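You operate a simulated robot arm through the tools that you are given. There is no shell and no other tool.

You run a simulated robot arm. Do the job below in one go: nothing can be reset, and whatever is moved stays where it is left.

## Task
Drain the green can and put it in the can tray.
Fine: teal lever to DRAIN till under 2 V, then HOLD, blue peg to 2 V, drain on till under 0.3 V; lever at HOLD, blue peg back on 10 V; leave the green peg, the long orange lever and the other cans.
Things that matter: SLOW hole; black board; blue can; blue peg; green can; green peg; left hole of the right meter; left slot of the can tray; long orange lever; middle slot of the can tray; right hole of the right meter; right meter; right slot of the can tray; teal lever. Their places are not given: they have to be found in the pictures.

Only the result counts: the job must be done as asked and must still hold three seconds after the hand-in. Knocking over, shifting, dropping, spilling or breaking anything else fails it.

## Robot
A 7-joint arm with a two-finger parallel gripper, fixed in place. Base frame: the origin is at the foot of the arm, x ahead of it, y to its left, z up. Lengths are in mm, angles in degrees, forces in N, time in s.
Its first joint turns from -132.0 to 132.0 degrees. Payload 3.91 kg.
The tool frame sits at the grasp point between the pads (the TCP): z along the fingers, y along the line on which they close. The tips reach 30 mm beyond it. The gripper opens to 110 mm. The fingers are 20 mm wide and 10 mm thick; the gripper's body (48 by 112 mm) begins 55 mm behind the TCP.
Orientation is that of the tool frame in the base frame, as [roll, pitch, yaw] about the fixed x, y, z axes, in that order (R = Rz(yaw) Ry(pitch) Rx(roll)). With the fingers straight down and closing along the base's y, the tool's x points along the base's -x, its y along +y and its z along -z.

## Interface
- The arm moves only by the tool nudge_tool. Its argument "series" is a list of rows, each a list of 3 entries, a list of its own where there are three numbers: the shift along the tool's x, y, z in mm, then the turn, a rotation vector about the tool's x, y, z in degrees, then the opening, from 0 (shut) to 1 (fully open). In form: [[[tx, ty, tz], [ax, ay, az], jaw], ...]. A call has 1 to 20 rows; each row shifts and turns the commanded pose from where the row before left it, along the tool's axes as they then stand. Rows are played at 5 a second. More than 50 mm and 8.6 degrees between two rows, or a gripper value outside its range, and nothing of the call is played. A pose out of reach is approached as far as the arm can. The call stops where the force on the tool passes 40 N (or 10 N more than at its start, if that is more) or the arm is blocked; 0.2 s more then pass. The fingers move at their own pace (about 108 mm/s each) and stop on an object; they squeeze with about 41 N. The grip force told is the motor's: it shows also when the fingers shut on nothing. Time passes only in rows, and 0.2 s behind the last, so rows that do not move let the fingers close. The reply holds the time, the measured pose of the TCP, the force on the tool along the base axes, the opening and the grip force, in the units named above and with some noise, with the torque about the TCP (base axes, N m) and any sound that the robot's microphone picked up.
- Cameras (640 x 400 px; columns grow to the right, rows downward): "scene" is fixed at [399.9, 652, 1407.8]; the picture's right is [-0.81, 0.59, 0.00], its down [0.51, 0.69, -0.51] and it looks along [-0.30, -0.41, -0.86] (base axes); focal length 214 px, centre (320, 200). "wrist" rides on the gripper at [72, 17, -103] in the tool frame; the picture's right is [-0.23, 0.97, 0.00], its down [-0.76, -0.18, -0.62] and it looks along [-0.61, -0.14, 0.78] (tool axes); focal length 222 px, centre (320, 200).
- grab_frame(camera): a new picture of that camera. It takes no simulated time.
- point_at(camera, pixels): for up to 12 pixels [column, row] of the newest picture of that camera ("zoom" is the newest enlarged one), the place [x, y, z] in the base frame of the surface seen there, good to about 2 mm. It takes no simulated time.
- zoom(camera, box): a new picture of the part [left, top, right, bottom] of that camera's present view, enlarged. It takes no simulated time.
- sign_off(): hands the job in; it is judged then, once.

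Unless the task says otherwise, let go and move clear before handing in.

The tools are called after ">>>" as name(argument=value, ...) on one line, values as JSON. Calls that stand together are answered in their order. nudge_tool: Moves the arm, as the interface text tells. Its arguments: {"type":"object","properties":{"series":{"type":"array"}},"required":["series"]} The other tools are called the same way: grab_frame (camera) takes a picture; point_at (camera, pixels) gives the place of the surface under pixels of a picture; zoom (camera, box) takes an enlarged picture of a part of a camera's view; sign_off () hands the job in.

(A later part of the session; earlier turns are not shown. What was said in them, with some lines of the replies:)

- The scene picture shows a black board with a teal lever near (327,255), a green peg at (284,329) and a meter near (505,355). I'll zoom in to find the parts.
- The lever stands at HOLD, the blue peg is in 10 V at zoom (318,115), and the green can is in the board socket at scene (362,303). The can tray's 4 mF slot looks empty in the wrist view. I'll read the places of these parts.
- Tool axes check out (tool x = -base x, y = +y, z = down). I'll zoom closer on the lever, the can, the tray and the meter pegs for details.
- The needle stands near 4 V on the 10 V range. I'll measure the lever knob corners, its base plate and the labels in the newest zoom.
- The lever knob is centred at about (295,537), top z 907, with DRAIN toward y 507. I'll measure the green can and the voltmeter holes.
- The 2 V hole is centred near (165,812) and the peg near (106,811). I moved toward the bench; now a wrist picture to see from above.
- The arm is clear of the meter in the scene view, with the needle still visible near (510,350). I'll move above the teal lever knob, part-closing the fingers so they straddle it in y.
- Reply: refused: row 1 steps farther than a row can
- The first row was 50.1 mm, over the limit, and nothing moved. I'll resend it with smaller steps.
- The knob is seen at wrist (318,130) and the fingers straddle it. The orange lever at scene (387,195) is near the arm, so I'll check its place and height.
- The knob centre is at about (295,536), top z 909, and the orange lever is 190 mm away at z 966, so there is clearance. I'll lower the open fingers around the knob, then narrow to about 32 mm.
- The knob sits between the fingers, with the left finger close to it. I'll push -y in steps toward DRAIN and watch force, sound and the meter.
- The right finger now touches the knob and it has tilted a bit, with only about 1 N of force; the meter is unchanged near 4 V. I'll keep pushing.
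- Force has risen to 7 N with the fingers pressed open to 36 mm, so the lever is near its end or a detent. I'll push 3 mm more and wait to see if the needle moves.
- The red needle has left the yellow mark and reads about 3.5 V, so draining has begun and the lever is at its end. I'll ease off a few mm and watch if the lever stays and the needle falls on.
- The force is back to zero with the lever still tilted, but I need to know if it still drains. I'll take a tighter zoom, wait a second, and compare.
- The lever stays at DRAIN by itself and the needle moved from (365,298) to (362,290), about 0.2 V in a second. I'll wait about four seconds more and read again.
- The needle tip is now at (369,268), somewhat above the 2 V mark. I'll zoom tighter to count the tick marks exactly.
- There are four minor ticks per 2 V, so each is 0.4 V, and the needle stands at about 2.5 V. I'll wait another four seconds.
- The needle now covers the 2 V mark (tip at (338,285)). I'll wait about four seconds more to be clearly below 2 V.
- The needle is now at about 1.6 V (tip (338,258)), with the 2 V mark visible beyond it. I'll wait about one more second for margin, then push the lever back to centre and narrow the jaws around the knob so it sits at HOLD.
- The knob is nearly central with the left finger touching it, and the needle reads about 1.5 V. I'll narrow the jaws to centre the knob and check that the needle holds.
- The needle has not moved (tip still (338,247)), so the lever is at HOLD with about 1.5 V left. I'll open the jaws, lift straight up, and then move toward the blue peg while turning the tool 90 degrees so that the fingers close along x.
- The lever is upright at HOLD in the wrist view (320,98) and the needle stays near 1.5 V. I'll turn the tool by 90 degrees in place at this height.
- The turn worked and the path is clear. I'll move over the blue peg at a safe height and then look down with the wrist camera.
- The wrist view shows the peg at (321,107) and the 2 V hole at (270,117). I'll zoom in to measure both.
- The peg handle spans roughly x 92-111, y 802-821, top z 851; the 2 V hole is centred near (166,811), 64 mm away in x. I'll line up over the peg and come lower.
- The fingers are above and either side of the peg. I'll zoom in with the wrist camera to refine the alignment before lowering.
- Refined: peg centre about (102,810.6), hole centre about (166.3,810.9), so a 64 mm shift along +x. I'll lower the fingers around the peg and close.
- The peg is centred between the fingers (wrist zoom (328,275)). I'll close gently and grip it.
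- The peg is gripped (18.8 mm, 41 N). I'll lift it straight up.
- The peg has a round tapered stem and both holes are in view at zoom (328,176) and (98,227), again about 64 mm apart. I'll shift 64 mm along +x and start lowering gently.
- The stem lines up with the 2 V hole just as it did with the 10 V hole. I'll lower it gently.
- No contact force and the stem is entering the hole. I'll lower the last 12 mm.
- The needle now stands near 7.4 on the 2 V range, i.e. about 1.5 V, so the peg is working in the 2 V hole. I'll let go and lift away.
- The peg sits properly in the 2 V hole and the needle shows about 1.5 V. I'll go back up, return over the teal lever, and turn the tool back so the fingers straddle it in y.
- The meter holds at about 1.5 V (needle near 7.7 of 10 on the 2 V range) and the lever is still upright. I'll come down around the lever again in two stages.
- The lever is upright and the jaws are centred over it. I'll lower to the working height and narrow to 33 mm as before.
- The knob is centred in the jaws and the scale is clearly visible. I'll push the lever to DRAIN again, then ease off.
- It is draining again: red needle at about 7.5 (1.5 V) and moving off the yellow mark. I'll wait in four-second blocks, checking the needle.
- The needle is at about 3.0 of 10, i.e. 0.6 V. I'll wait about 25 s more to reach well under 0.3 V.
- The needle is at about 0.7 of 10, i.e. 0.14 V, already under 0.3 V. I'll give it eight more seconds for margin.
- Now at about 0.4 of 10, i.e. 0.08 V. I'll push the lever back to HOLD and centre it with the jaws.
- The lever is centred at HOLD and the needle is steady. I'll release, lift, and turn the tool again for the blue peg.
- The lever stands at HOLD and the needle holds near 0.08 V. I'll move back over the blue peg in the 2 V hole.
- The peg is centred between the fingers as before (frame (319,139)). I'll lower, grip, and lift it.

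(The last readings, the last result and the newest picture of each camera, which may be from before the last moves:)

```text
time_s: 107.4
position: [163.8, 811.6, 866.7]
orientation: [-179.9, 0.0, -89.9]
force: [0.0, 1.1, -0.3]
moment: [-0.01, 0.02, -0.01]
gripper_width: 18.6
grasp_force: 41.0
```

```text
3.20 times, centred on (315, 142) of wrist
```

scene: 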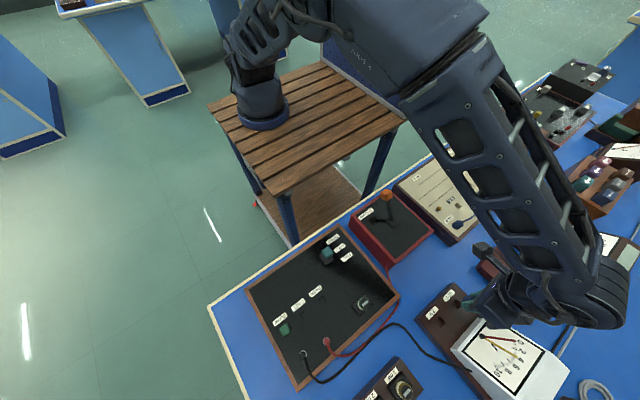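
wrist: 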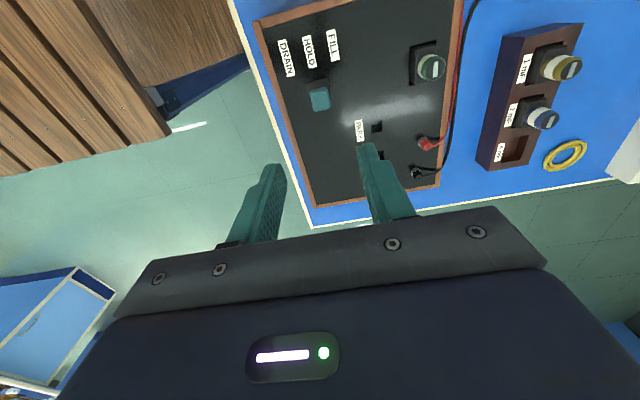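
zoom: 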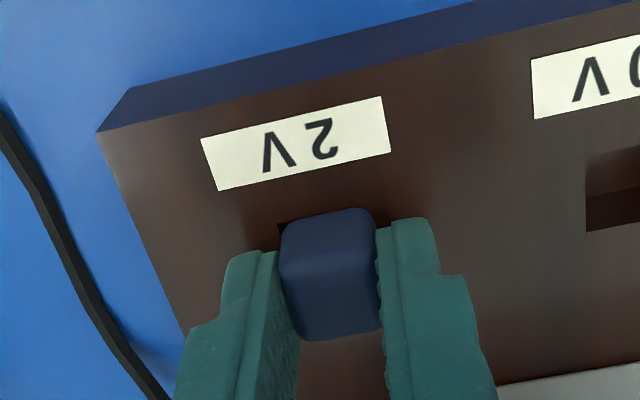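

Gripped again at 18.6 mm. I'll lift 40 mm and shift back 64 mm toward the 10 V hole, then check the alignment.

>>> nudge_tool(series=[[[0, 0, -5], [0, 0, 0], 0.0], [[0, 0, -10], [0, 0, 0], 0.0], [[0, 0, -10], [0, 0, 0], 0.0], [[0, 0, -15], [0, 0, 0], 0.0], [[0, 22, 0], [0, 0, 0], 0.0], [[0, 21, 0], [0, 0, 0], 0.0], [[0, 21, 0], [0, 0, 0], 0.0], [[0, 0, 10], [0, 0, 0], 0.0], [[0, 0, 0], [0, 0, 0], 0.0]])

>>> zoom(camera="wrist", box=[215, 80, 415, 205])

```text
time_s: 109.4
position: [102.0, 811.3, 893.9]
orientation: [-180.0, -0.1, -90.0]
force: [0.0, 0.2, -0.6]
moment: [-0.02, 0.01, -0.03]
gripper_width: 18.7
grasp_force: 41.4
```

```text
3.20 times, centred on (315, 142) of wrist
```

zoom: 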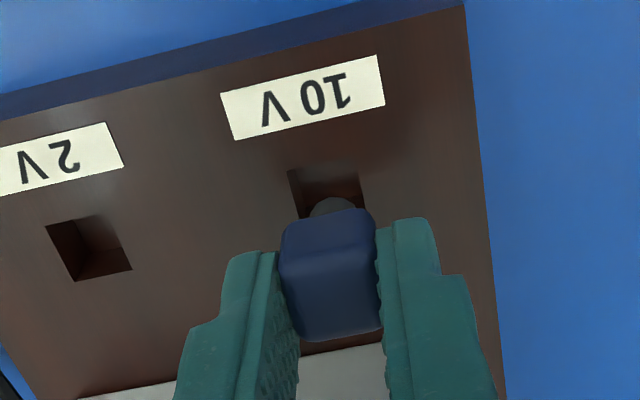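

The hole sits about 4 zoom pixels left of where it was relative to the stem at the last insertion, about 1 mm. I'll correct by 1 mm along +x and lower gently.

>>> nudge_tool(series=[[[0, -1, 3], [0, 0, 0], 0.0], [[0, 0, 6], [0, 0, 0], 0.0], [[0, 0, 6], [0, 0, 0], 0.0], [[0, 0, 0], [0, 0, 0], 0.0]])

>>> zoom(camera="wrist", box=[215, 80, 415, 205])

```text
time_s: 110.4
position: [102.5, 811.3, 879.1]
orientation: [180.0, 0.1, -89.9]
force: [-0.4, -0.9, -0.5]
moment: [0.0, 0.0, 0.01]
gripper_width: 18.5
grasp_force: 40.9
```

```text
3.20 times, centred on (315, 142) of wrist
```

zoom: 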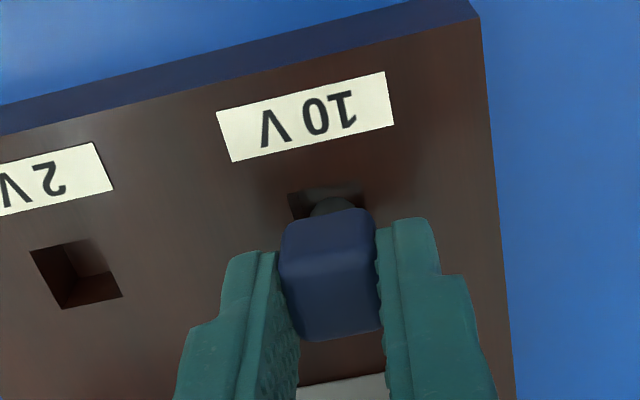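

The stem is central and entering without force. I'll lower the remaining 14 mm.

>>> nudge_tool(series=[[[0, 0, 6], [0, 0, 0], 0.0], [[0, 0, 5], [0, 0, 0], 0.0], [[0, 0, 3], [0, 0, 0], 0.0], [[0, 0, 0], [0, 0, 0], 0.0]])

>>> zoom(camera="wrist", box=[215, 80, 415, 205])

```text
time_s: 111.4
position: [101.4, 810.0, 866.5]
orientation: [-180.0, 0.0, -90.0]
force: [0.6, -0.6, 2.3]
moment: [-0.05, 0.04, 0.01]
gripper_width: 18.7
grasp_force: 40.4
```

```text
3.20 times, centred on (315, 142) of wrist
```

zoom: 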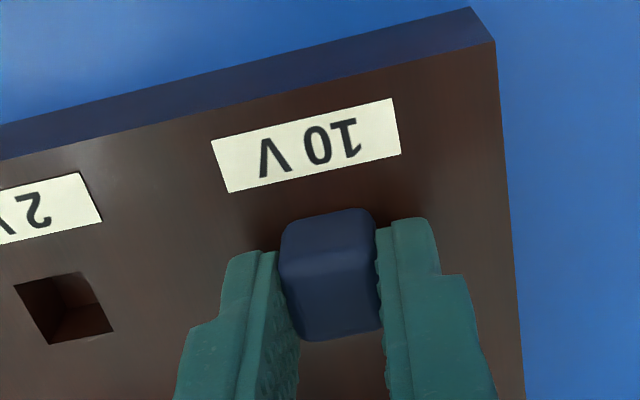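

The peg is seated (light 2 N contact). I'll let go and lift away.

>>> nudge_tool(series=[[[0, 0, 0], [0, 0, 0], 0.22], [[0, 0, 0], [0, 0, 0], 0.35], [[0, 0, 0], [0, 0, 0], 0.45], [[0, 0, -25], [0, 0, 0], 0.45], [[0, 0, -40], [0, 0, 0], 0.45], [[0, 0, -40], [0, 0, 0], 0.45]])

>>> grab_frame(camera="wrist")

>>> zoom(camera="wrist", box=[215, 60, 375, 160])

```text
time_s: 112.8
position: [100.9, 812.5, 970.9]
orientation: [180.0, 0.0, -89.9]
force: [-0.8, 0.9, 0.3]
moment: [0.0, 0.01, -0.02]
gripper_width: 49.3
grasp_force: 0.2
```

```text
taken
```

wrist: 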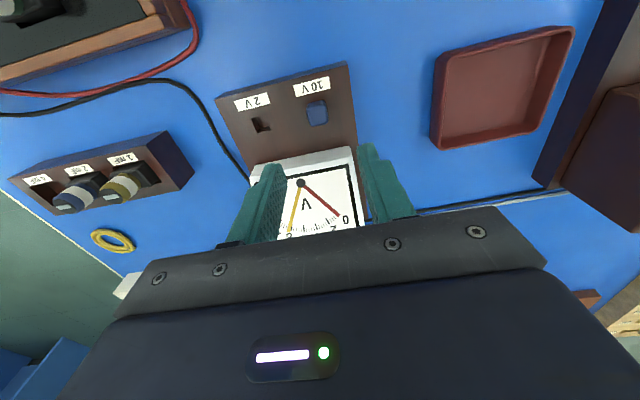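

```text
4.00 times, centred on (295, 110) of wrist
```

zoom: 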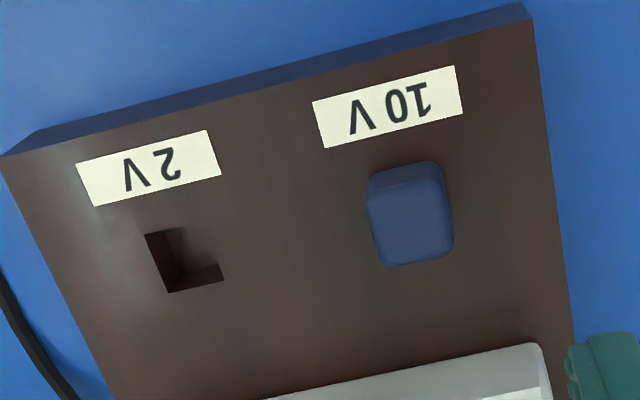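

The blue peg sits back in the 10 V hole (zoom (410,215)) and the needle is near zero. Next I'll rise and move over the green can to measure it.

>>> nudge_tool(series=[[[0, 0, -45], [0, 0, 0], 0.6], [[0, 0, -35], [0, 0, 0], 0.6], [[26, -38, 0], [0, 0, 0], 0.6], [[26, -38, 0], [0, 0, 0], 0.6], [[26, -38, 0], [0, 0, 0], 0.6], [[26, -38, 0], [0, 0, 0], 0.6], [[26, -38, 0], [0, 0, 0], 0.6], [[8, -1, 0], [0, 0, 0], 0.6], [[0, 0, 0], [0, 0, 0], 0.6]])

>>> grab_frame(camera="wrist")

>>> grab_frame(camera="scene")

```text
time_s: 114.8
position: [292.1, 672.4, 1052.6]
orientation: [-180.0, 0.0, -89.9]
force: [0.1, -0.2, 0.9]
moment: [0.0, 0.01, -0.05]
gripper_width: 66.2
grasp_force: 0.0
```

```text
taken
```

wrist: 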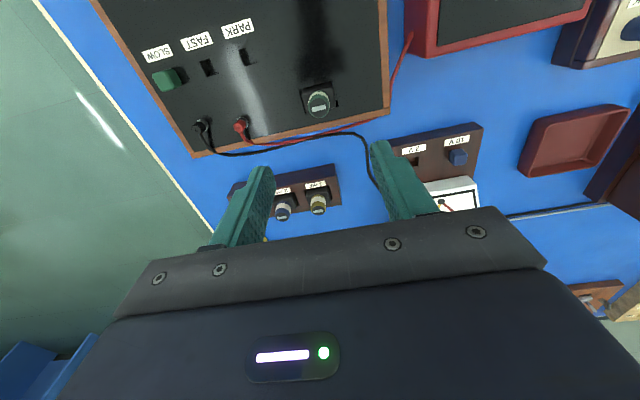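

```text
taken
```

scene: 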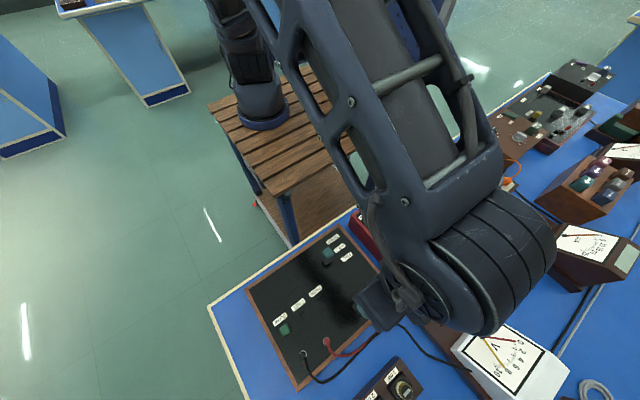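

>>> zoom(camera="wrist", box=[280, 70, 360, 120])

>>> point_at(camera="zoom", pixels=[[315, 270], [315, 215], [240, 270], [390, 250], [320, 310], [180, 170], [430, 120], [455, 300], [200, 330], [220, 160], [390, 140], [460, 270]])

>>> zoom(camera="wrist", box=[220, 150, 380, 250])

```text
8.00 times, centred on (320, 95) of wrist
```

zoom: 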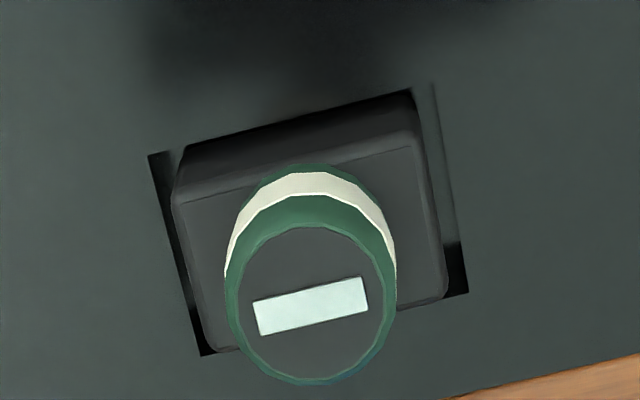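

```text
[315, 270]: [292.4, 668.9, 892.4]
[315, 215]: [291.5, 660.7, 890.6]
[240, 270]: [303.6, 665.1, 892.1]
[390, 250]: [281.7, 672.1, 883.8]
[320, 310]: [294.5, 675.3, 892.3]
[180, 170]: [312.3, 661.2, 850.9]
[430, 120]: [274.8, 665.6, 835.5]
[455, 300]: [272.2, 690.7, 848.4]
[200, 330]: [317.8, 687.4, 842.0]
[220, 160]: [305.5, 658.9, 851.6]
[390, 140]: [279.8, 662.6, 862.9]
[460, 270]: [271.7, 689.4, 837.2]
```

```text
4.00 times, centred on (300, 200) of wrist
```

zoom: 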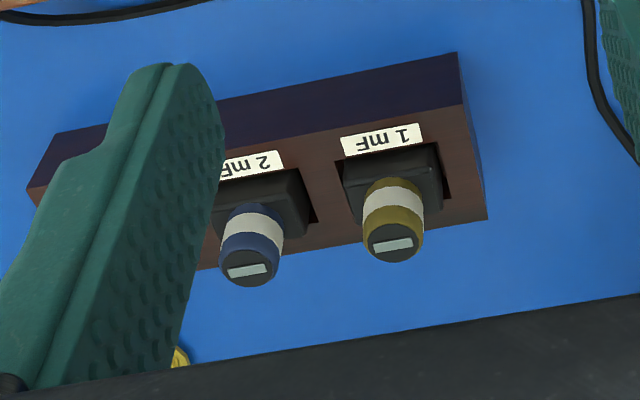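

The green can's cylinder is about 24 mm wide, axis near (293.4,675.7), top z 892, on a block in a 46x32 mm socket. Before lifting it, I'll look at the tray's empty 4 mF slot from above.

>>> nudge_tool(series=[[[-20, -42, 0], [0, 0, 0], 0.6], [[-20, -42, 0], [0, 0, 0], 0.6], [[-25, -42, 0], [0, 0, 0], 0.6], [[-25, -42, 0], [0, 0, 0], 0.6], [[-30, 0, 0], [0, 0, 0], 0.6], [[0, 0, 0], [0, 0, 0], 0.6]])

>>> grab_frame(camera="wrist")

>>> grab_frame(camera="scene")

```text
time_s: 116.2
position: [461.6, 791.8, 1051.5]
orientation: [180.0, 0.1, -89.9]
force: [0.1, -0.1, 1.0]
moment: [-0.02, 0.02, -0.01]
gripper_width: 66.1
grasp_force: 0.1
```

```text
taken
```

wrist: 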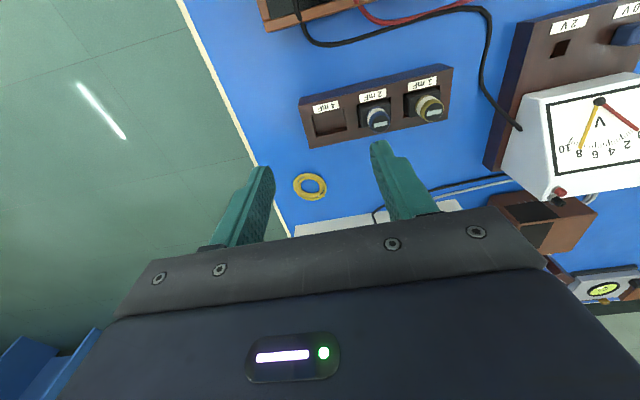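

```text
taken
```

scene: 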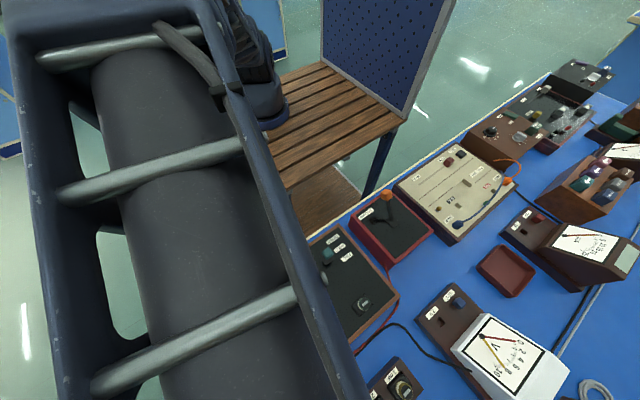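

The empty 4 mF slot is seen at wrist (330,122). I'll zoom in to measure it.

>>> zoom(camera="wrist", box=[290, 60, 450, 160])

>>> point_at(camera="zoom", pixels=[[85, 215], [210, 185], [230, 270], [110, 305], [160, 250], [65, 240], [45, 150], [350, 245], [345, 200], [560, 180], [150, 183], [330, 290]])

```text
4.00 times, centred on (370, 110) of wrist
```

zoom: 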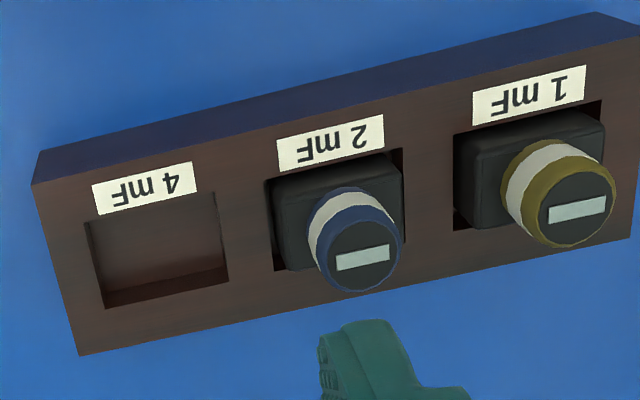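

```text
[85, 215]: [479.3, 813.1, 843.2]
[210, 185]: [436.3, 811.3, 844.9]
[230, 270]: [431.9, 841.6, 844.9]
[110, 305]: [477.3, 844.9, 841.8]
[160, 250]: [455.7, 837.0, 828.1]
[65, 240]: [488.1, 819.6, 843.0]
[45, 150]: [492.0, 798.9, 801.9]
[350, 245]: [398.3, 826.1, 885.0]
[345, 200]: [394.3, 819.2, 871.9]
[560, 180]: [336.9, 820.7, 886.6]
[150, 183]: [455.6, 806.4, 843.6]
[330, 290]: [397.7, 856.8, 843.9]
```

The slot is centred at about (455.6,831.7), 45x32 mm, face z 844, same orientation as the board socket. Now I'll return over the green can and come down to a pre-grasp height.

>>> nudge_tool(series=[[[23, 33.5, 0], [0, 0, 0], 0.5], [[23, 33.5, 0], [0, 0, 0], 0.5], [[23, 33.5, 0], [0, 0, 0], 0.5], [[23, 33.5, 0], [0, 0, 0], 0.5], [[24.4, 33.6, 0], [0, 0, 0], 0.5], [[0, 0, 45], [0, 0, 0], 0.5], [[0, 0, 45], [0, 0, 0], 0.5], [[0, 0, 0], [0, 0, 0], 0.5]])

>>> zoom(camera="wrist", box=[235, 70, 395, 170])

```text
time_s: 118.0
position: [293.2, 676.3, 957.2]
orientation: [180.0, 0.0, -89.9]
force: [-0.8, 0.1, 0.2]
moment: [-0.02, 0.01, -0.05]
gripper_width: 55.2
grasp_force: 0.0
```

```text
4.00 times, centred on (315, 120) of wrist
```

zoom: 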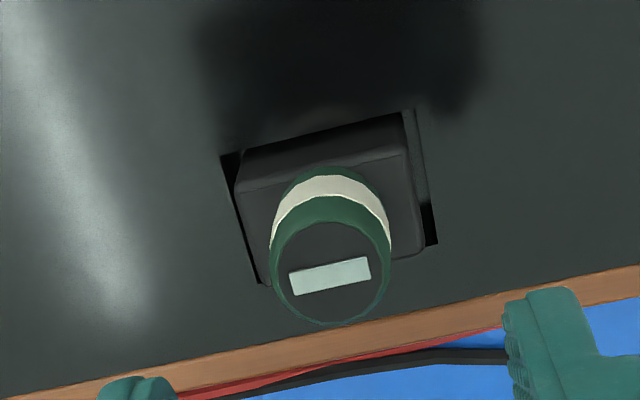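

The can is centred between the fingers (cylinder top at zoom (331,272)). I'll check the height reading with a short pause and then lower around the cylinder.

>>> nudge_tool(series=[[[0, 0, 20], [0, 0, 0], 0.5], [[0, 0, 20], [0, 0, 0], 0.5], [[0, 0, 0], [0, 0, 0], 0.5], [[0, 0, 0], [0, 0, 0], 0.5]])

>>> zoom(camera="wrist", box=[215, 80, 415, 205])

```text
time_s: 119.0
position: [293.9, 675.3, 919.0]
orientation: [-179.9, 0.0, -90.0]
force: [-1.2, 0.5, -0.9]
moment: [0.0, 0.03, -0.04]
gripper_width: 55.0
grasp_force: 0.0
```

```text
3.20 times, centred on (315, 142) of wrist
```

zoom: 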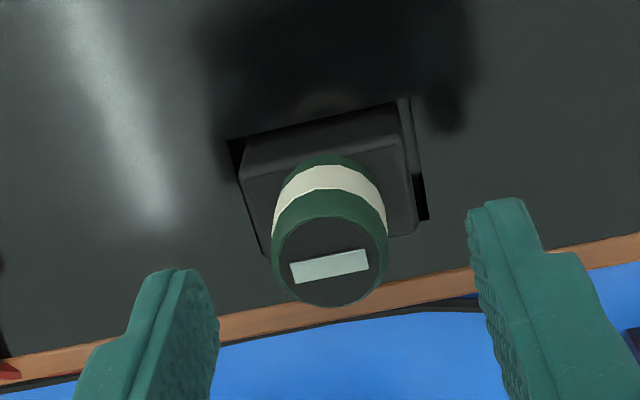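

Height reads 919 and the cylinder is between the fingers. I'll lower 22 mm so that the tips stay just above the can's block, and close gently.

>>> nudge_tool(series=[[[0, 0, 12], [0, 0, 0], 0.5], [[0, 0, 10], [0, 0, 0], 0.5], [[0, 0, 0], [0, 0, 0], 0.4], [[0, 0, 0], [0, 0, 0], 0.3], [[0, 0, 0], [0, 0, 0], 0.25], [[0, 0, 0], [0, 0, 0], 0.2], [[0, 0, 0], [0, 0, 0], 0.2]])

>>> zoom(camera="wrist", box=[215, 80, 415, 205])

```text
time_s: 120.6
position: [294.2, 675.5, 898.4]
orientation: [-180.0, -0.1, -90.0]
force: [-0.1, -1.7, -0.4]
moment: [-0.03, -0.01, -0.03]
gripper_width: 23.3
grasp_force: 40.9
```

```text
3.20 times, centred on (315, 142) of wrist
```

zoom: 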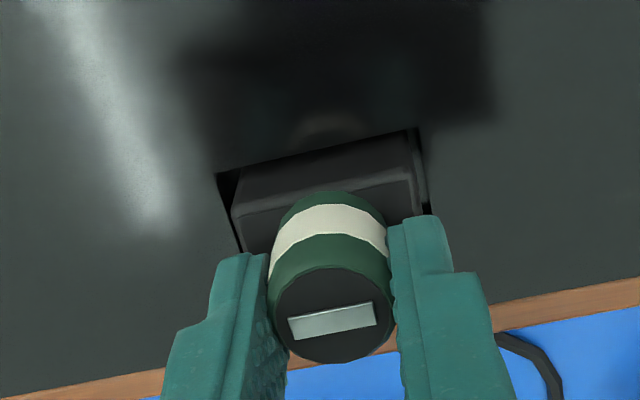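

The can is held (23.3 mm, 41 N). I'll lift it straight out.

>>> nudge_tool(series=[[[0, 0, -4], [0, 0, 0], 0.12], [[0, 0, -6], [0, 0, 0], 0.12], [[0, 0, -10], [0, 0, 0], 0.12], [[0, 0, -15], [0, 0, 0], 0.12], [[0, 0, -20], [0, 0, 0], 0.12], [[0, 0, -25], [0, 0, 0], 0.12], [[0, 0, -20], [0, 0, 0], 0.12], [[0, 0, 0], [0, 0, 0], 0.12]])

>>> grab_frame(camera="wrist")

>>> grab_frame(camera="scene")

```text
time_s: 122.4
position: [294.1, 677.0, 1000.9]
orientation: [-179.9, 0.0, -89.8]
force: [0.0, -0.3, -0.2]
moment: [-0.03, -0.01, -0.01]
gripper_width: 23.4
grasp_force: 41.2
```

```text
taken
```

wrist: 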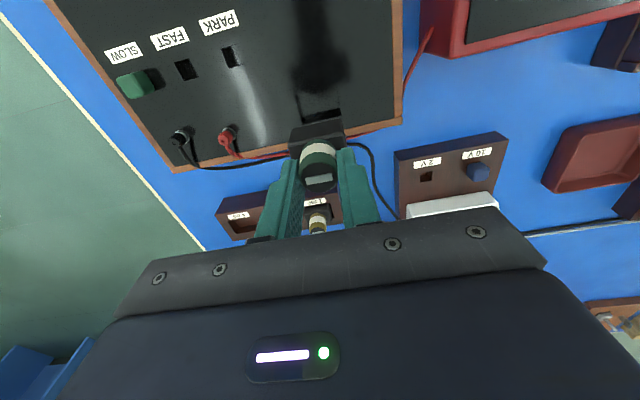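

```text
taken
```

scene: 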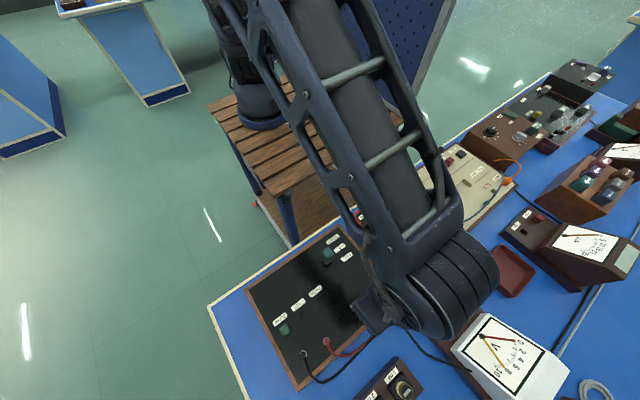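

The can came out cleanly. I'll carry it level to above the empty 4 mF slot.

>>> nudge_tool(series=[[[-26, -27, 0], [0, 0, 0], 0.12], [[-26, -27, 0], [0, 0, 0], 0.12], [[-26, -27, 0], [0, 0, 0], 0.12], [[-26, -27, 0], [0, 0, 0], 0.12], [[-26, -27, 0], [0, 0, 0], 0.12], [[-25.8, -27.1, 0], [0, 0, 0], 0.12], [[0, 0, 20], [0, 0, 0], 0.12], [[0, 0, 0], [0, 0, 0], 0.12], [[0, 0, 0], [0, 0, 0], 0.12]])

>>> grab_frame(camera="wrist")

>>> zoom(camera="wrist", box=[235, 70, 435, 195])

```text
time_s: 124.4
position: [454.1, 833.0, 977.6]
orientation: [-180.0, 0.0, -89.9]
force: [1.0, 0.2, -0.6]
moment: [-0.01, -0.02, 0.02]
gripper_width: 23.0
grasp_force: 41.5
```

```text
taken
```

wrist: 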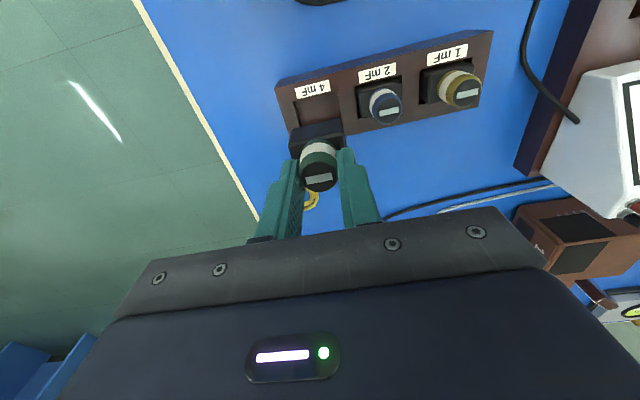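

```text
3.20 times, centred on (335, 132) of wrist
```

zoom: 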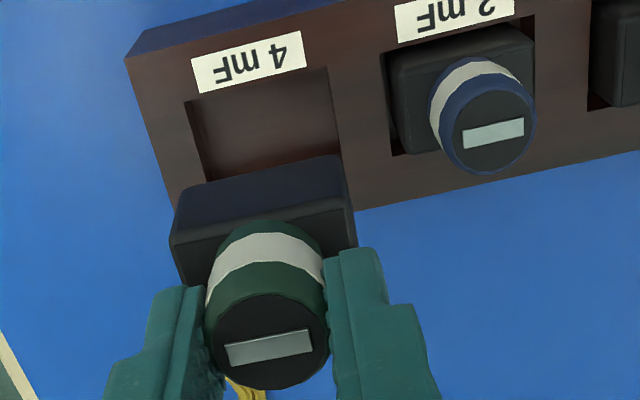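

The can's block looks about 1.5-2 mm short of the slot centre in x (block centre 454.2, slot 456.1). I'll correct 1.5 mm and lower part way.

>>> nudge_tool(series=[[[0, -1.5, 10], [0, 0, 0], 0.12], [[0, 0, 20], [0, 0, 0], 0.12], [[0, 0, 15], [0, 0, 0], 0.12], [[0, 0, 0], [0, 0, 0], 0.12], [[0, 0, 0], [0, 0, 0], 0.12]])

>>> zoom(camera="wrist", box=[235, 70, 435, 195])

>>> zoom(camera="scene", box=[300, 300, 460, 400])

```text
time_s: 125.6
position: [456.9, 832.7, 932.6]
orientation: [180.0, 0.0, -89.9]
force: [0.3, -0.3, -1.5]
moment: [-0.02, 0.01, 0.0]
gripper_width: 23.2
grasp_force: 41.2
```

```text
3.20 times, centred on (335, 132) of wrist
```

zoom: 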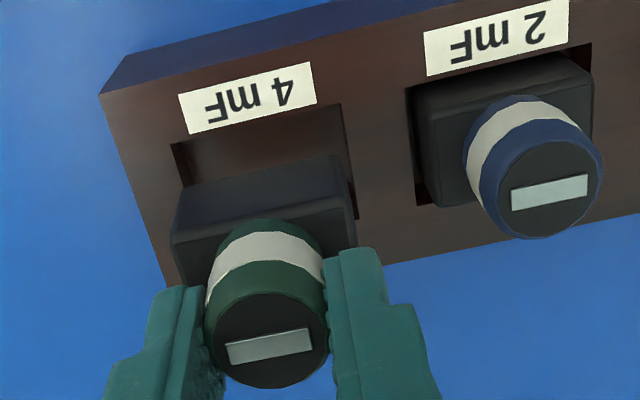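

```text
4.00 times, centred on (380, 350) of scene
```

zoom: 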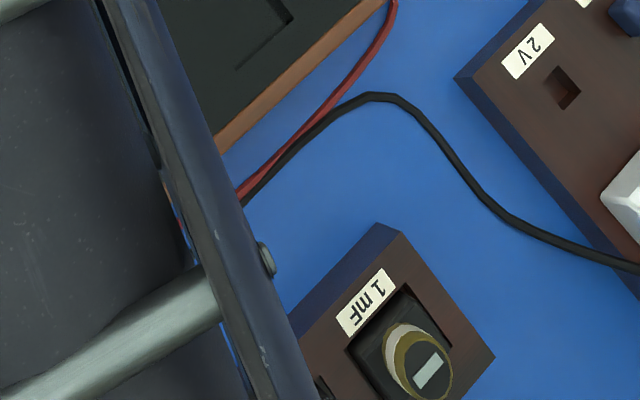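

Still about 1 mm short in x and 0.7 mm long in y, within a 3 mm clearance. I'll make that correction and lower toward the slot mouth.

>>> nudge_tool(series=[[[0.7, -0.8, 8], [0, 0, 0], 0.12], [[0, 0, 8], [0, 0, 0], 0.12], [[0, 0, 6], [0, 0, 0], 0.12], [[0, 0, 0], [0, 0, 0], 0.12]])

>>> zoom(camera="wrist", box=[235, 70, 435, 195])

```text
time_s: 126.6
position: [457.7, 831.6, 912.4]
orientation: [180.0, -0.1, -90.1]
force: [0.8, -0.3, -0.3]
moment: [0.01, -0.02, -0.04]
gripper_width: 23.1
grasp_force: 40.8
```

```text
3.20 times, centred on (335, 132) of wrist
```

zoom: 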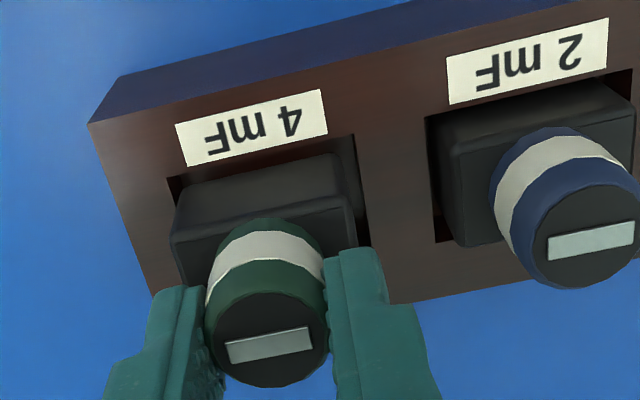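

The block is centred over the slot mouth with similar gaps on both sides. I'll lower it in, watching the force.

>>> nudge_tool(series=[[[0, 0, 6], [0, 0, 0], 0.12], [[0, 0, 5], [0, 0, 0], 0.12], [[0, 0, 3], [0, 0, 0], 0.12], [[0, 0, 0], [0, 0, 0], 0.12]])

>>> zoom(camera="wrist", box=[235, 70, 435, 195])

```text
time_s: 127.6
position: [457.4, 832.2, 897.7]
orientation: [179.9, 0.0, -90.2]
force: [0.2, -0.7, -0.8]
moment: [0.0, 0.03, 0.03]
gripper_width: 23.3
grasp_force: 41.5
```

```text
3.20 times, centred on (335, 132) of wrist
```

zoom: 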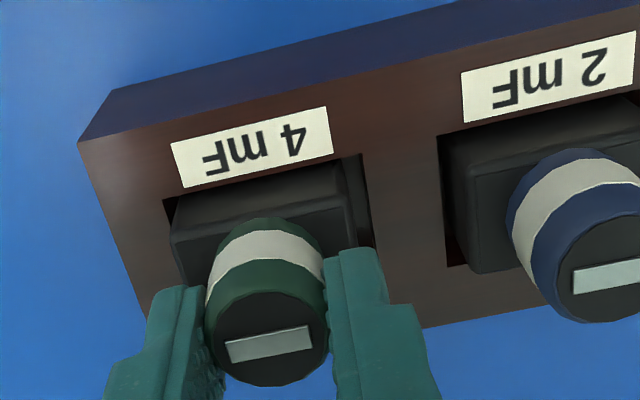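

The can is going in with no side force. I'll lower a few more millimetres until it touches the bottom.

>>> nudge_tool(series=[[[0, 0, 2], [0, 0, 0], 0.12], [[0, 0, 2], [0, 0, 0], 0.12], [[0, 0, 0], [0, 0, 0], 0.12]])

>>> zoom(camera="wrist", box=[235, 70, 435, 195])

```text
time_s: 128.4
position: [458.8, 831.8, 895.9]
orientation: [-179.9, 0.1, -90.0]
force: [0.3, -1.5, 14.4]
moment: [-0.15, -0.13, -0.03]
gripper_width: 23.3
grasp_force: 41.2
```

```text
3.20 times, centred on (335, 132) of wrist
```

zoom: 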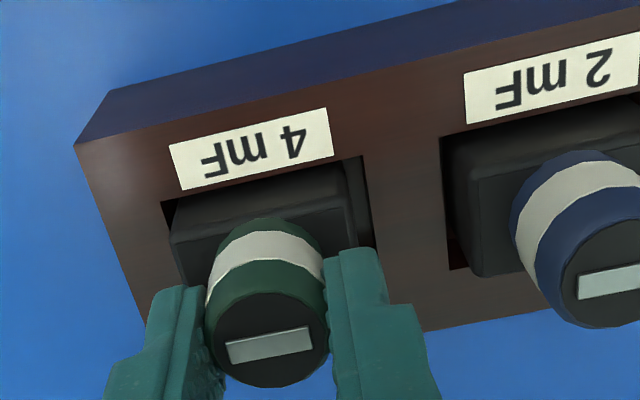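

The can is on the bottom (14 N upward force). I'll ease up 1 mm and open the jaws slowly.

>>> nudge_tool(series=[[[0, 0, -1.5], [0, 0, 0], 0.12], [[0, 0, 0], [0, 0, 0], 0.12], [[0, 0, 0], [0, 0, 0], 0.22], [[0, 0, 0], [0, 0, 0], 0.26], [[0, 0, 0], [0, 0, 0], 0.32], [[0, 0, 0], [0, 0, 0], 0.38], [[0, 0, 0], [0, 0, 0], 0.38]])

>>> zoom(camera="wrist", box=[235, 70, 435, 195])

```text
time_s: 130.0
position: [457.6, 832.2, 895.3]
orientation: [-180.0, 0.0, -90.0]
force: [0.9, -0.2, -0.6]
moment: [0.0, 0.0, 0.0]
gripper_width: 41.7
grasp_force: 0.0
```

```text
3.20 times, centred on (335, 132) of wrist
```

zoom: 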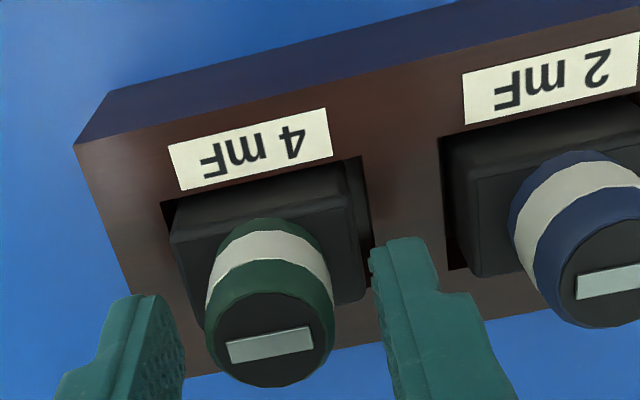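

The can stands free in the slot. I'll lift straight up and check everything.

>>> nudge_tool(series=[[[0, 0, -15], [0, 0, 0], 0.38], [[0, 0, -30], [0, 0, 0], 0.38], [[0, 0, -40], [0, 0, 0], 0.38], [[0, 0, -40], [0, 0, 0], 0.38], [[0, 0, -35], [0, 0, 0], 0.38], [[0, 0, 0], [0, 0, 0], 0.38]])

>>> grab_frame(camera="wrist")

>>> zoom(camera="wrist", box=[270, 50, 430, 150])

>>> point_at(camera="zoom", pixels=[[210, 210], [410, 170], [190, 140], [390, 100]])

```text
time_s: 131.4
position: [459.0, 832.5, 1056.2]
orientation: [-180.0, 0.1, -90.0]
force: [-0.5, -0.2, -0.1]
moment: [0.01, -0.02, 0.0]
gripper_width: 41.7
grasp_force: 0.0
```

```text
taken
```

wrist: 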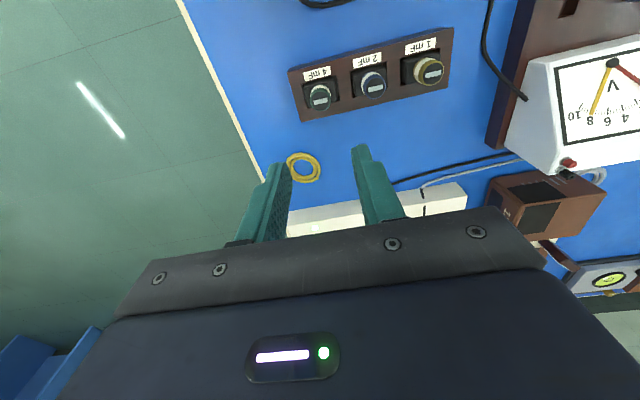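

```text
4.00 times, centred on (350, 100) of wrist
```

zoom: 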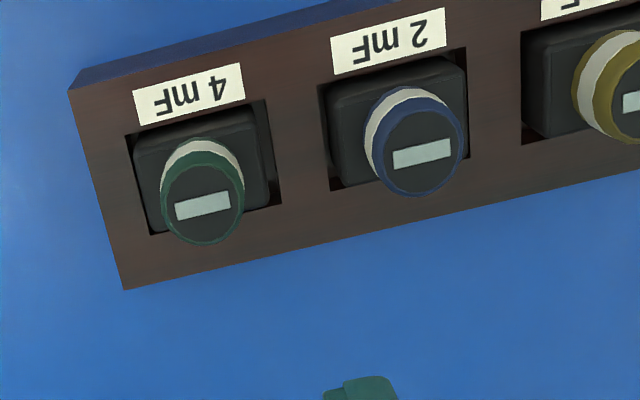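

```text
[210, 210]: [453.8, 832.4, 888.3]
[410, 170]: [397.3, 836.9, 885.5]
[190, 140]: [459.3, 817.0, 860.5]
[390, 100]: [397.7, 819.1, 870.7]
```

The green can sits upright in the 4 mF slot, top z 888 like its neighbours. I'll move the arm clear and check the whole scene.

>>> nudge_tool(series=[[[20, 30, -25], [0, 0, 0], 0.5], [[25, 35, -20], [0, 0, 0], 0.5], [[25, 38, 0], [0, 0, 0], 0.5], [[25, 38, 0], [0, 0, 0], 0.5], [[25, 38, 0], [0, 0, 0], 0.5], [[25, 38, 0], [0, 0, 0], 0.5], [[30, 30, 0], [0, 0, 0], 0.5], [[30, 30, 0], [0, 0, 0], 0.5], [[0, 0, 0], [0, 0, 0], 0.5]])

>>> grab_frame(camera="scene")

>>> zoom(camera="scene", box=[230, 220, 410, 390])

>>> zoom(camera="scene", box=[340, 270, 580, 400])

>>> grab_frame(camera="wrist")

```text
time_s: 133.4
position: [181.8, 625.1, 1097.8]
orientation: [179.9, 0.0, -90.0]
force: [-0.4, -0.1, 0.3]
moment: [-0.06, 0.0, 0.02]
gripper_width: 54.9
grasp_force: 0.0
```

```text
taken
```

scene: 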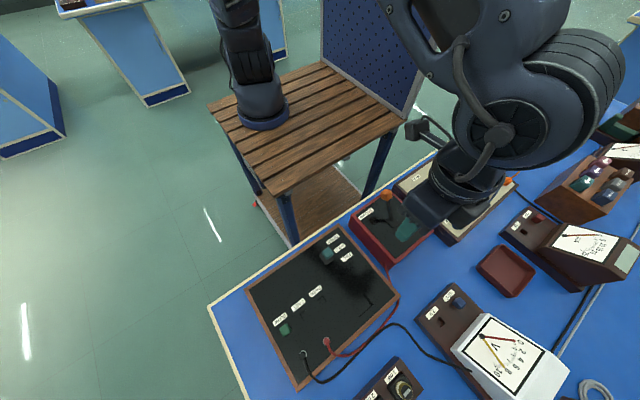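

```text
2.35 times, centred on (320, 305) of scene
```

zoom: 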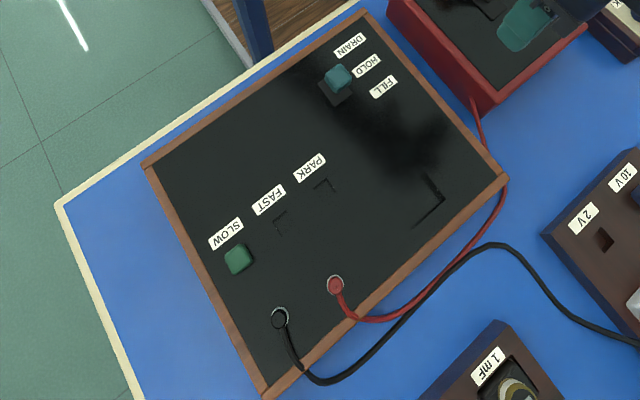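

```text
2.67 times, centred on (460, 335) of scene
```

zoom: 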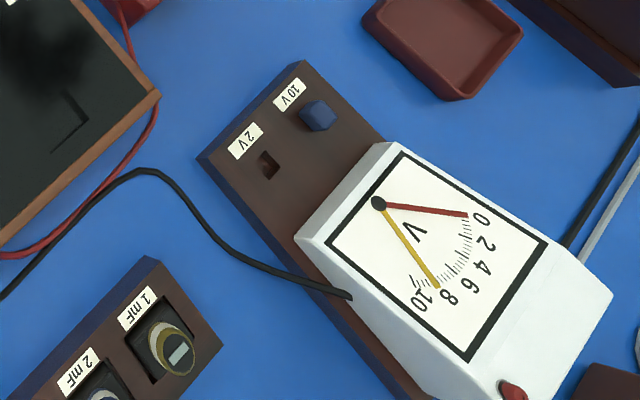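

```text
taken
```

wrist: 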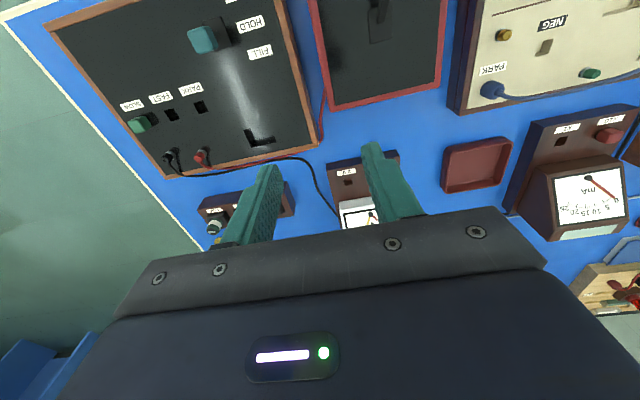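

The meter reads zero on 10 V, the green peg is untouched and the board socket is empty. I'll compare the lever position closely with its first picture, where the knob's corners were (262,135), (218,165) and (295,172).

>>> zoom(camera="scene", box=[300, 230, 370, 280])

>>> point_at(camera="zoom", pixels=[[262, 150], [225, 175], [300, 180], [255, 200]])

>>> zoom(camera="scene", box=[410, 280, 490, 340])

```text
8.00 times, centred on (335, 255) of scene
```

zoom: 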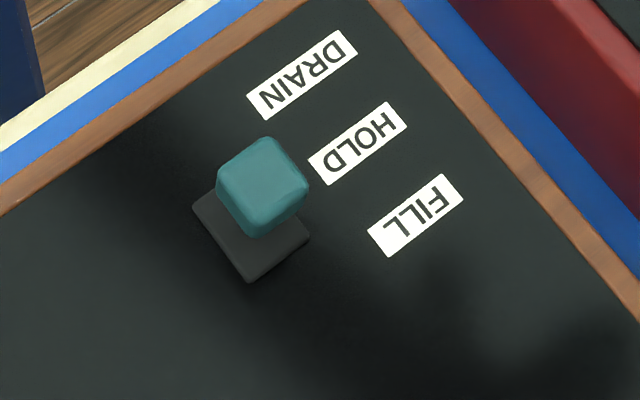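

```text
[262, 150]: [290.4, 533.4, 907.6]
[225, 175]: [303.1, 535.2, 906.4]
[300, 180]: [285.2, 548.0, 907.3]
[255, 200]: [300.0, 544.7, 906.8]
```

```text
6.67 times, centred on (450, 310) of scene
```

zoom: 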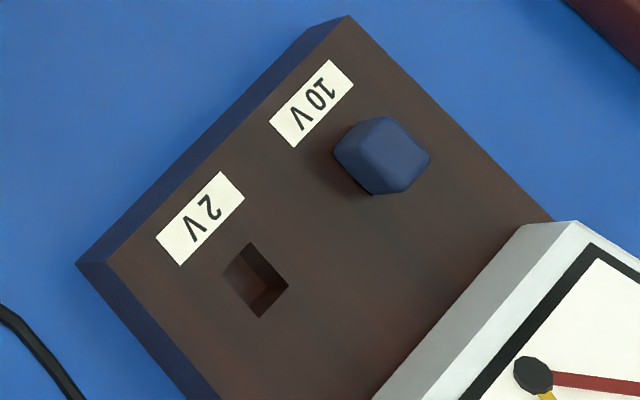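

The knob now sits about 3.8 mm further toward FILL than in the first picture (a tilt of a few degrees). To be safe I'll go back and re-centre it exactly at HOLD, first turning the tool back.

>>> nudge_tool(series=[[[0, 0, 0], [0, 0, 8.5], 0.5], [[0, 0, 0], [0, 0, 8.5], 0.5], [[0, 0, 0], [0, 0, 8.5], 0.5], [[0, 0, 0], [0, 0, 8.5], 0.5], [[0, 0, 0], [0, 0, 8.5], 0.5], [[0, 0, 0], [0, 0, 8.5], 0.5], [[0, 0, 0], [0, 0, 8.5], 0.5], [[0, 0, 0], [0, 0, 8.5], 0.5], [[0, 0, 0], [0, 0, 8.5], 0.5], [[0, 0, 0], [0, 0, 8.5], 0.5], [[0, 0, 0], [0, 0, 5], 0.5], [[-38, -30, 0], [0, 0, 0], 0.5], [[-38, -30, 0], [0, 0, 0], 0.5], [[-39, -30, 0], [0, 0, 0], 0.5], [[0, 0, 0], [0, 0, 0], 0.5], [[0, 0, 0], [0, 0, 0], 0.5]])

>>> zoom(camera="wrist", box=[240, 40, 440, 165])

```text
time_s: 136.8
position: [298.0, 535.7, 1100.2]
orientation: [-179.9, 0.0, 180.0]
force: [0.2, 0.3, 0.5]
moment: [0.03, 0.0, 0.03]
gripper_width: 55.0
grasp_force: 0.1
```

```text
3.20 times, centred on (340, 102) of wrist
```

zoom: 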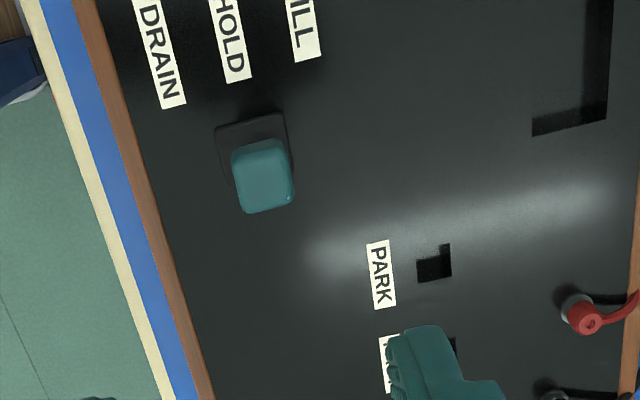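

The tool is over the lever, slightly toward -y as intended. I'll lower around the knob with open jaws.

>>> nudge_tool(series=[[[0, 0, 45], [0, 0, 0], 0.5], [[0, 0, 45], [0, 0, 0], 0.5], [[0, 0, 40], [0, 0, 0], 0.5], [[0, 0, 30], [0, 0, 0], 0.5], [[0, 0, 0], [0, 0, 0], 0.5], [[0, 0, 0], [0, 0, 0], 0.5]])

>>> nudge_tool(series=[[[0, 0, 21], [0, 0, 0], 0.5], [[0, 0, 0], [0, 0, 0], 0.4], [[0, 0, 0], [0, 0, 0], 0.35]])

>>> zoom(camera="wrist", box=[240, 80, 440, 205])

```text
time_s: 138.2
position: [296.0, 535.3, 939.1]
orientation: [179.9, 0.0, -180.0]
force: [0.8, 0.1, 0.1]
moment: [0.01, 0.01, 0.03]
gripper_width: 54.8
grasp_force: 0.1
```

```text
time_s: 139.0
position: [294.1, 535.7, 917.7]
orientation: [-180.0, 0.0, -180.0]
force: [-0.1, -0.3, 0.1]
moment: [0.01, 0.02, -0.01]
gripper_width: 38.6
grasp_force: 0.1
```

```text
3.20 times, centred on (340, 142) of wrist
```

zoom: 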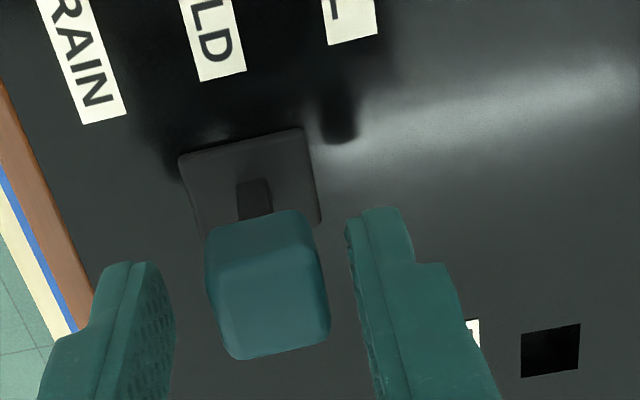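

The knob is right of centre as expected. I'll shift 1 mm toward -y, narrow the jaws to bring it back, then release and lift.

>>> nudge_tool(series=[[[0, -1, 0], [0, 0, 0], 0.3], [[0, 0, 0], [0, 0, 0], 0.26], [[0, 0, 0], [0, 0, 0], 0.23], [[0, 0, 0], [0, 0, 0], 0.21], [[0, 0, 0], [0, 0, 0], 0.21], [[0, 0, 0], [0, 0, 0], 0.21]])

>>> nudge_tool(series=[[[0, 0, 0], [0, 0, 0], 0.3], [[0, 0, 0], [0, 0, 0], 0.45], [[0, 0, -30], [0, 0, 0], 0.45], [[0, 0, -45], [0, 0, 0], 0.45], [[0, 0, -45], [0, 0, 0], 0.45], [[0, 0, -45], [0, 0, 0], 0.45], [[30, 30, -20], [0, 0, 0], 0.45], [[38, 30, 0], [0, 0, 0], 0.45], [[38, 30, 0], [0, 0, 0], 0.45], [[0, 0, 0], [0, 0, 0], 0.45]])

>>> zoom(camera="scene", box=[300, 230, 370, 280])

>>> grab_frame(camera="scene")

```text
time_s: 140.4
position: [296.7, 536.2, 919.5]
orientation: [179.9, 0.0, 179.9]
force: [0.9, -0.2, 0.7]
moment: [0.03, 0.01, -0.01]
gripper_width: 23.2
grasp_force: 0.1
```

```text
time_s: 142.6
position: [187.4, 626.0, 1104.3]
orientation: [-180.0, -0.1, -180.0]
force: [-0.2, 0.0, 0.1]
moment: [0.01, 0.01, 0.0]
gripper_width: 49.5
grasp_force: 0.0
```

```text
8.00 times, centred on (335, 255) of scene
```

zoom: 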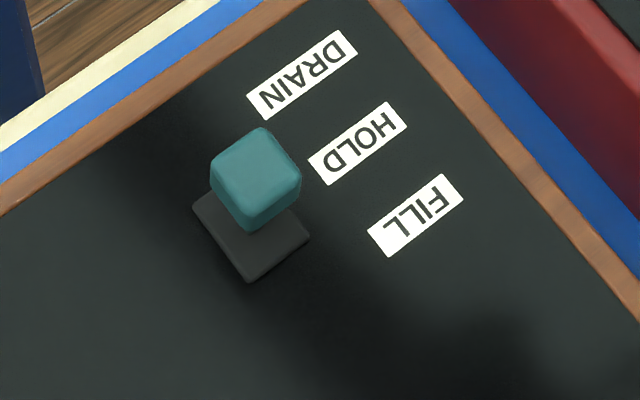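

```text
taken
```

scene: 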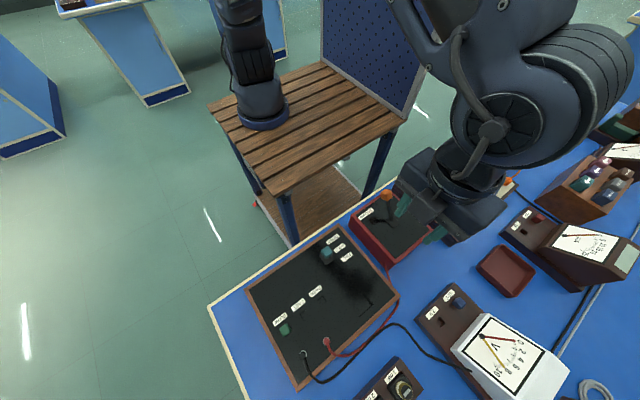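

The knob's outline now matches the first picture exactly (top (262,127), left (210,170), right (302,172)). One last look at the orange lever and the rest of the bench before handing in.

>>> zoom(camera="scene", box=[340, 170, 440, 260])

>>> grab_frame(camera="wrist")

>>> zoom(camera="wrist", box=[400, 40, 640, 190])

```text
4.44 times, centred on (390, 215) of scene
```

zoom: 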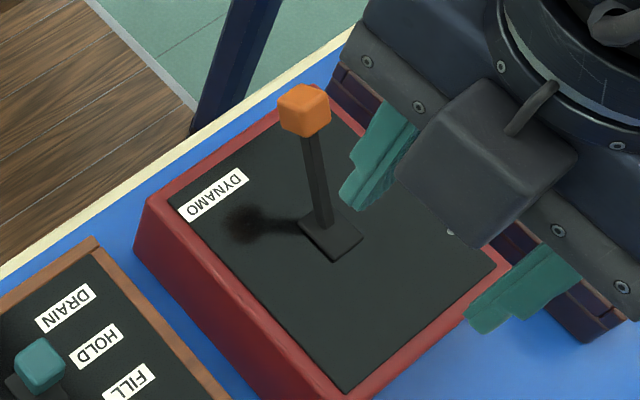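

```text
taken
```

wrist: 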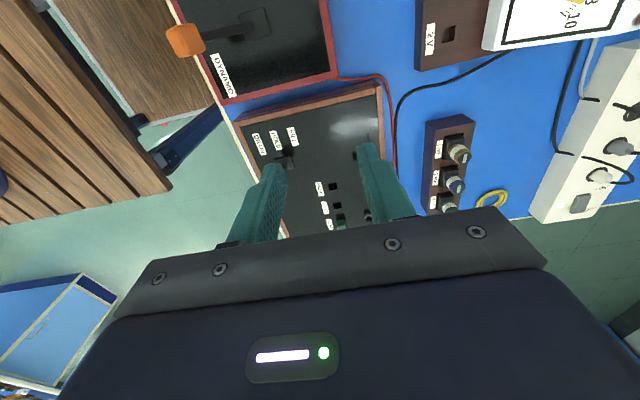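

```text
2.67 times, centred on (520, 115) of wrist
```

zoom: 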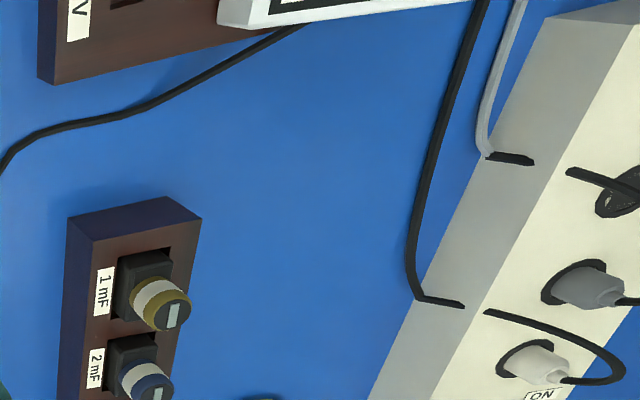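

The orange lever and the other cans have not moved. The teal lever is at HOLD, the blue peg is in 10 V, and the drained green can is in the 4 mF slot, with the arm clear. I'll hand in.

>>> sign_off()

```text
The job is handed in.
```

The green can is drained and sits upright in the empty 4 mF slot of the can tray. The job has been handed in; no verdict came back with the hand-in.

- **Draining:** the meter started near 4 V. I drained to about 1.5 V with the blue peg in 10 V, set the lever to HOLD, and moved the peg to 2 V. I then drained on to about 0.08 V, well under 0.3 V.
- **Teal lever:** it is back at HOLD. After the second drain it sat about 4 mm toward FILL, so I went back and re-centred it. It now matches the first picture.
- **Blue peg:** it is back in the 10 V hole, and the meter reads about zero.
- **Left alone:** the green peg is still in SLOW. The long orange lever and the blue and yellow cans look unmoved in the last pictures.

The arm is clear of the bench items and holding nothing.
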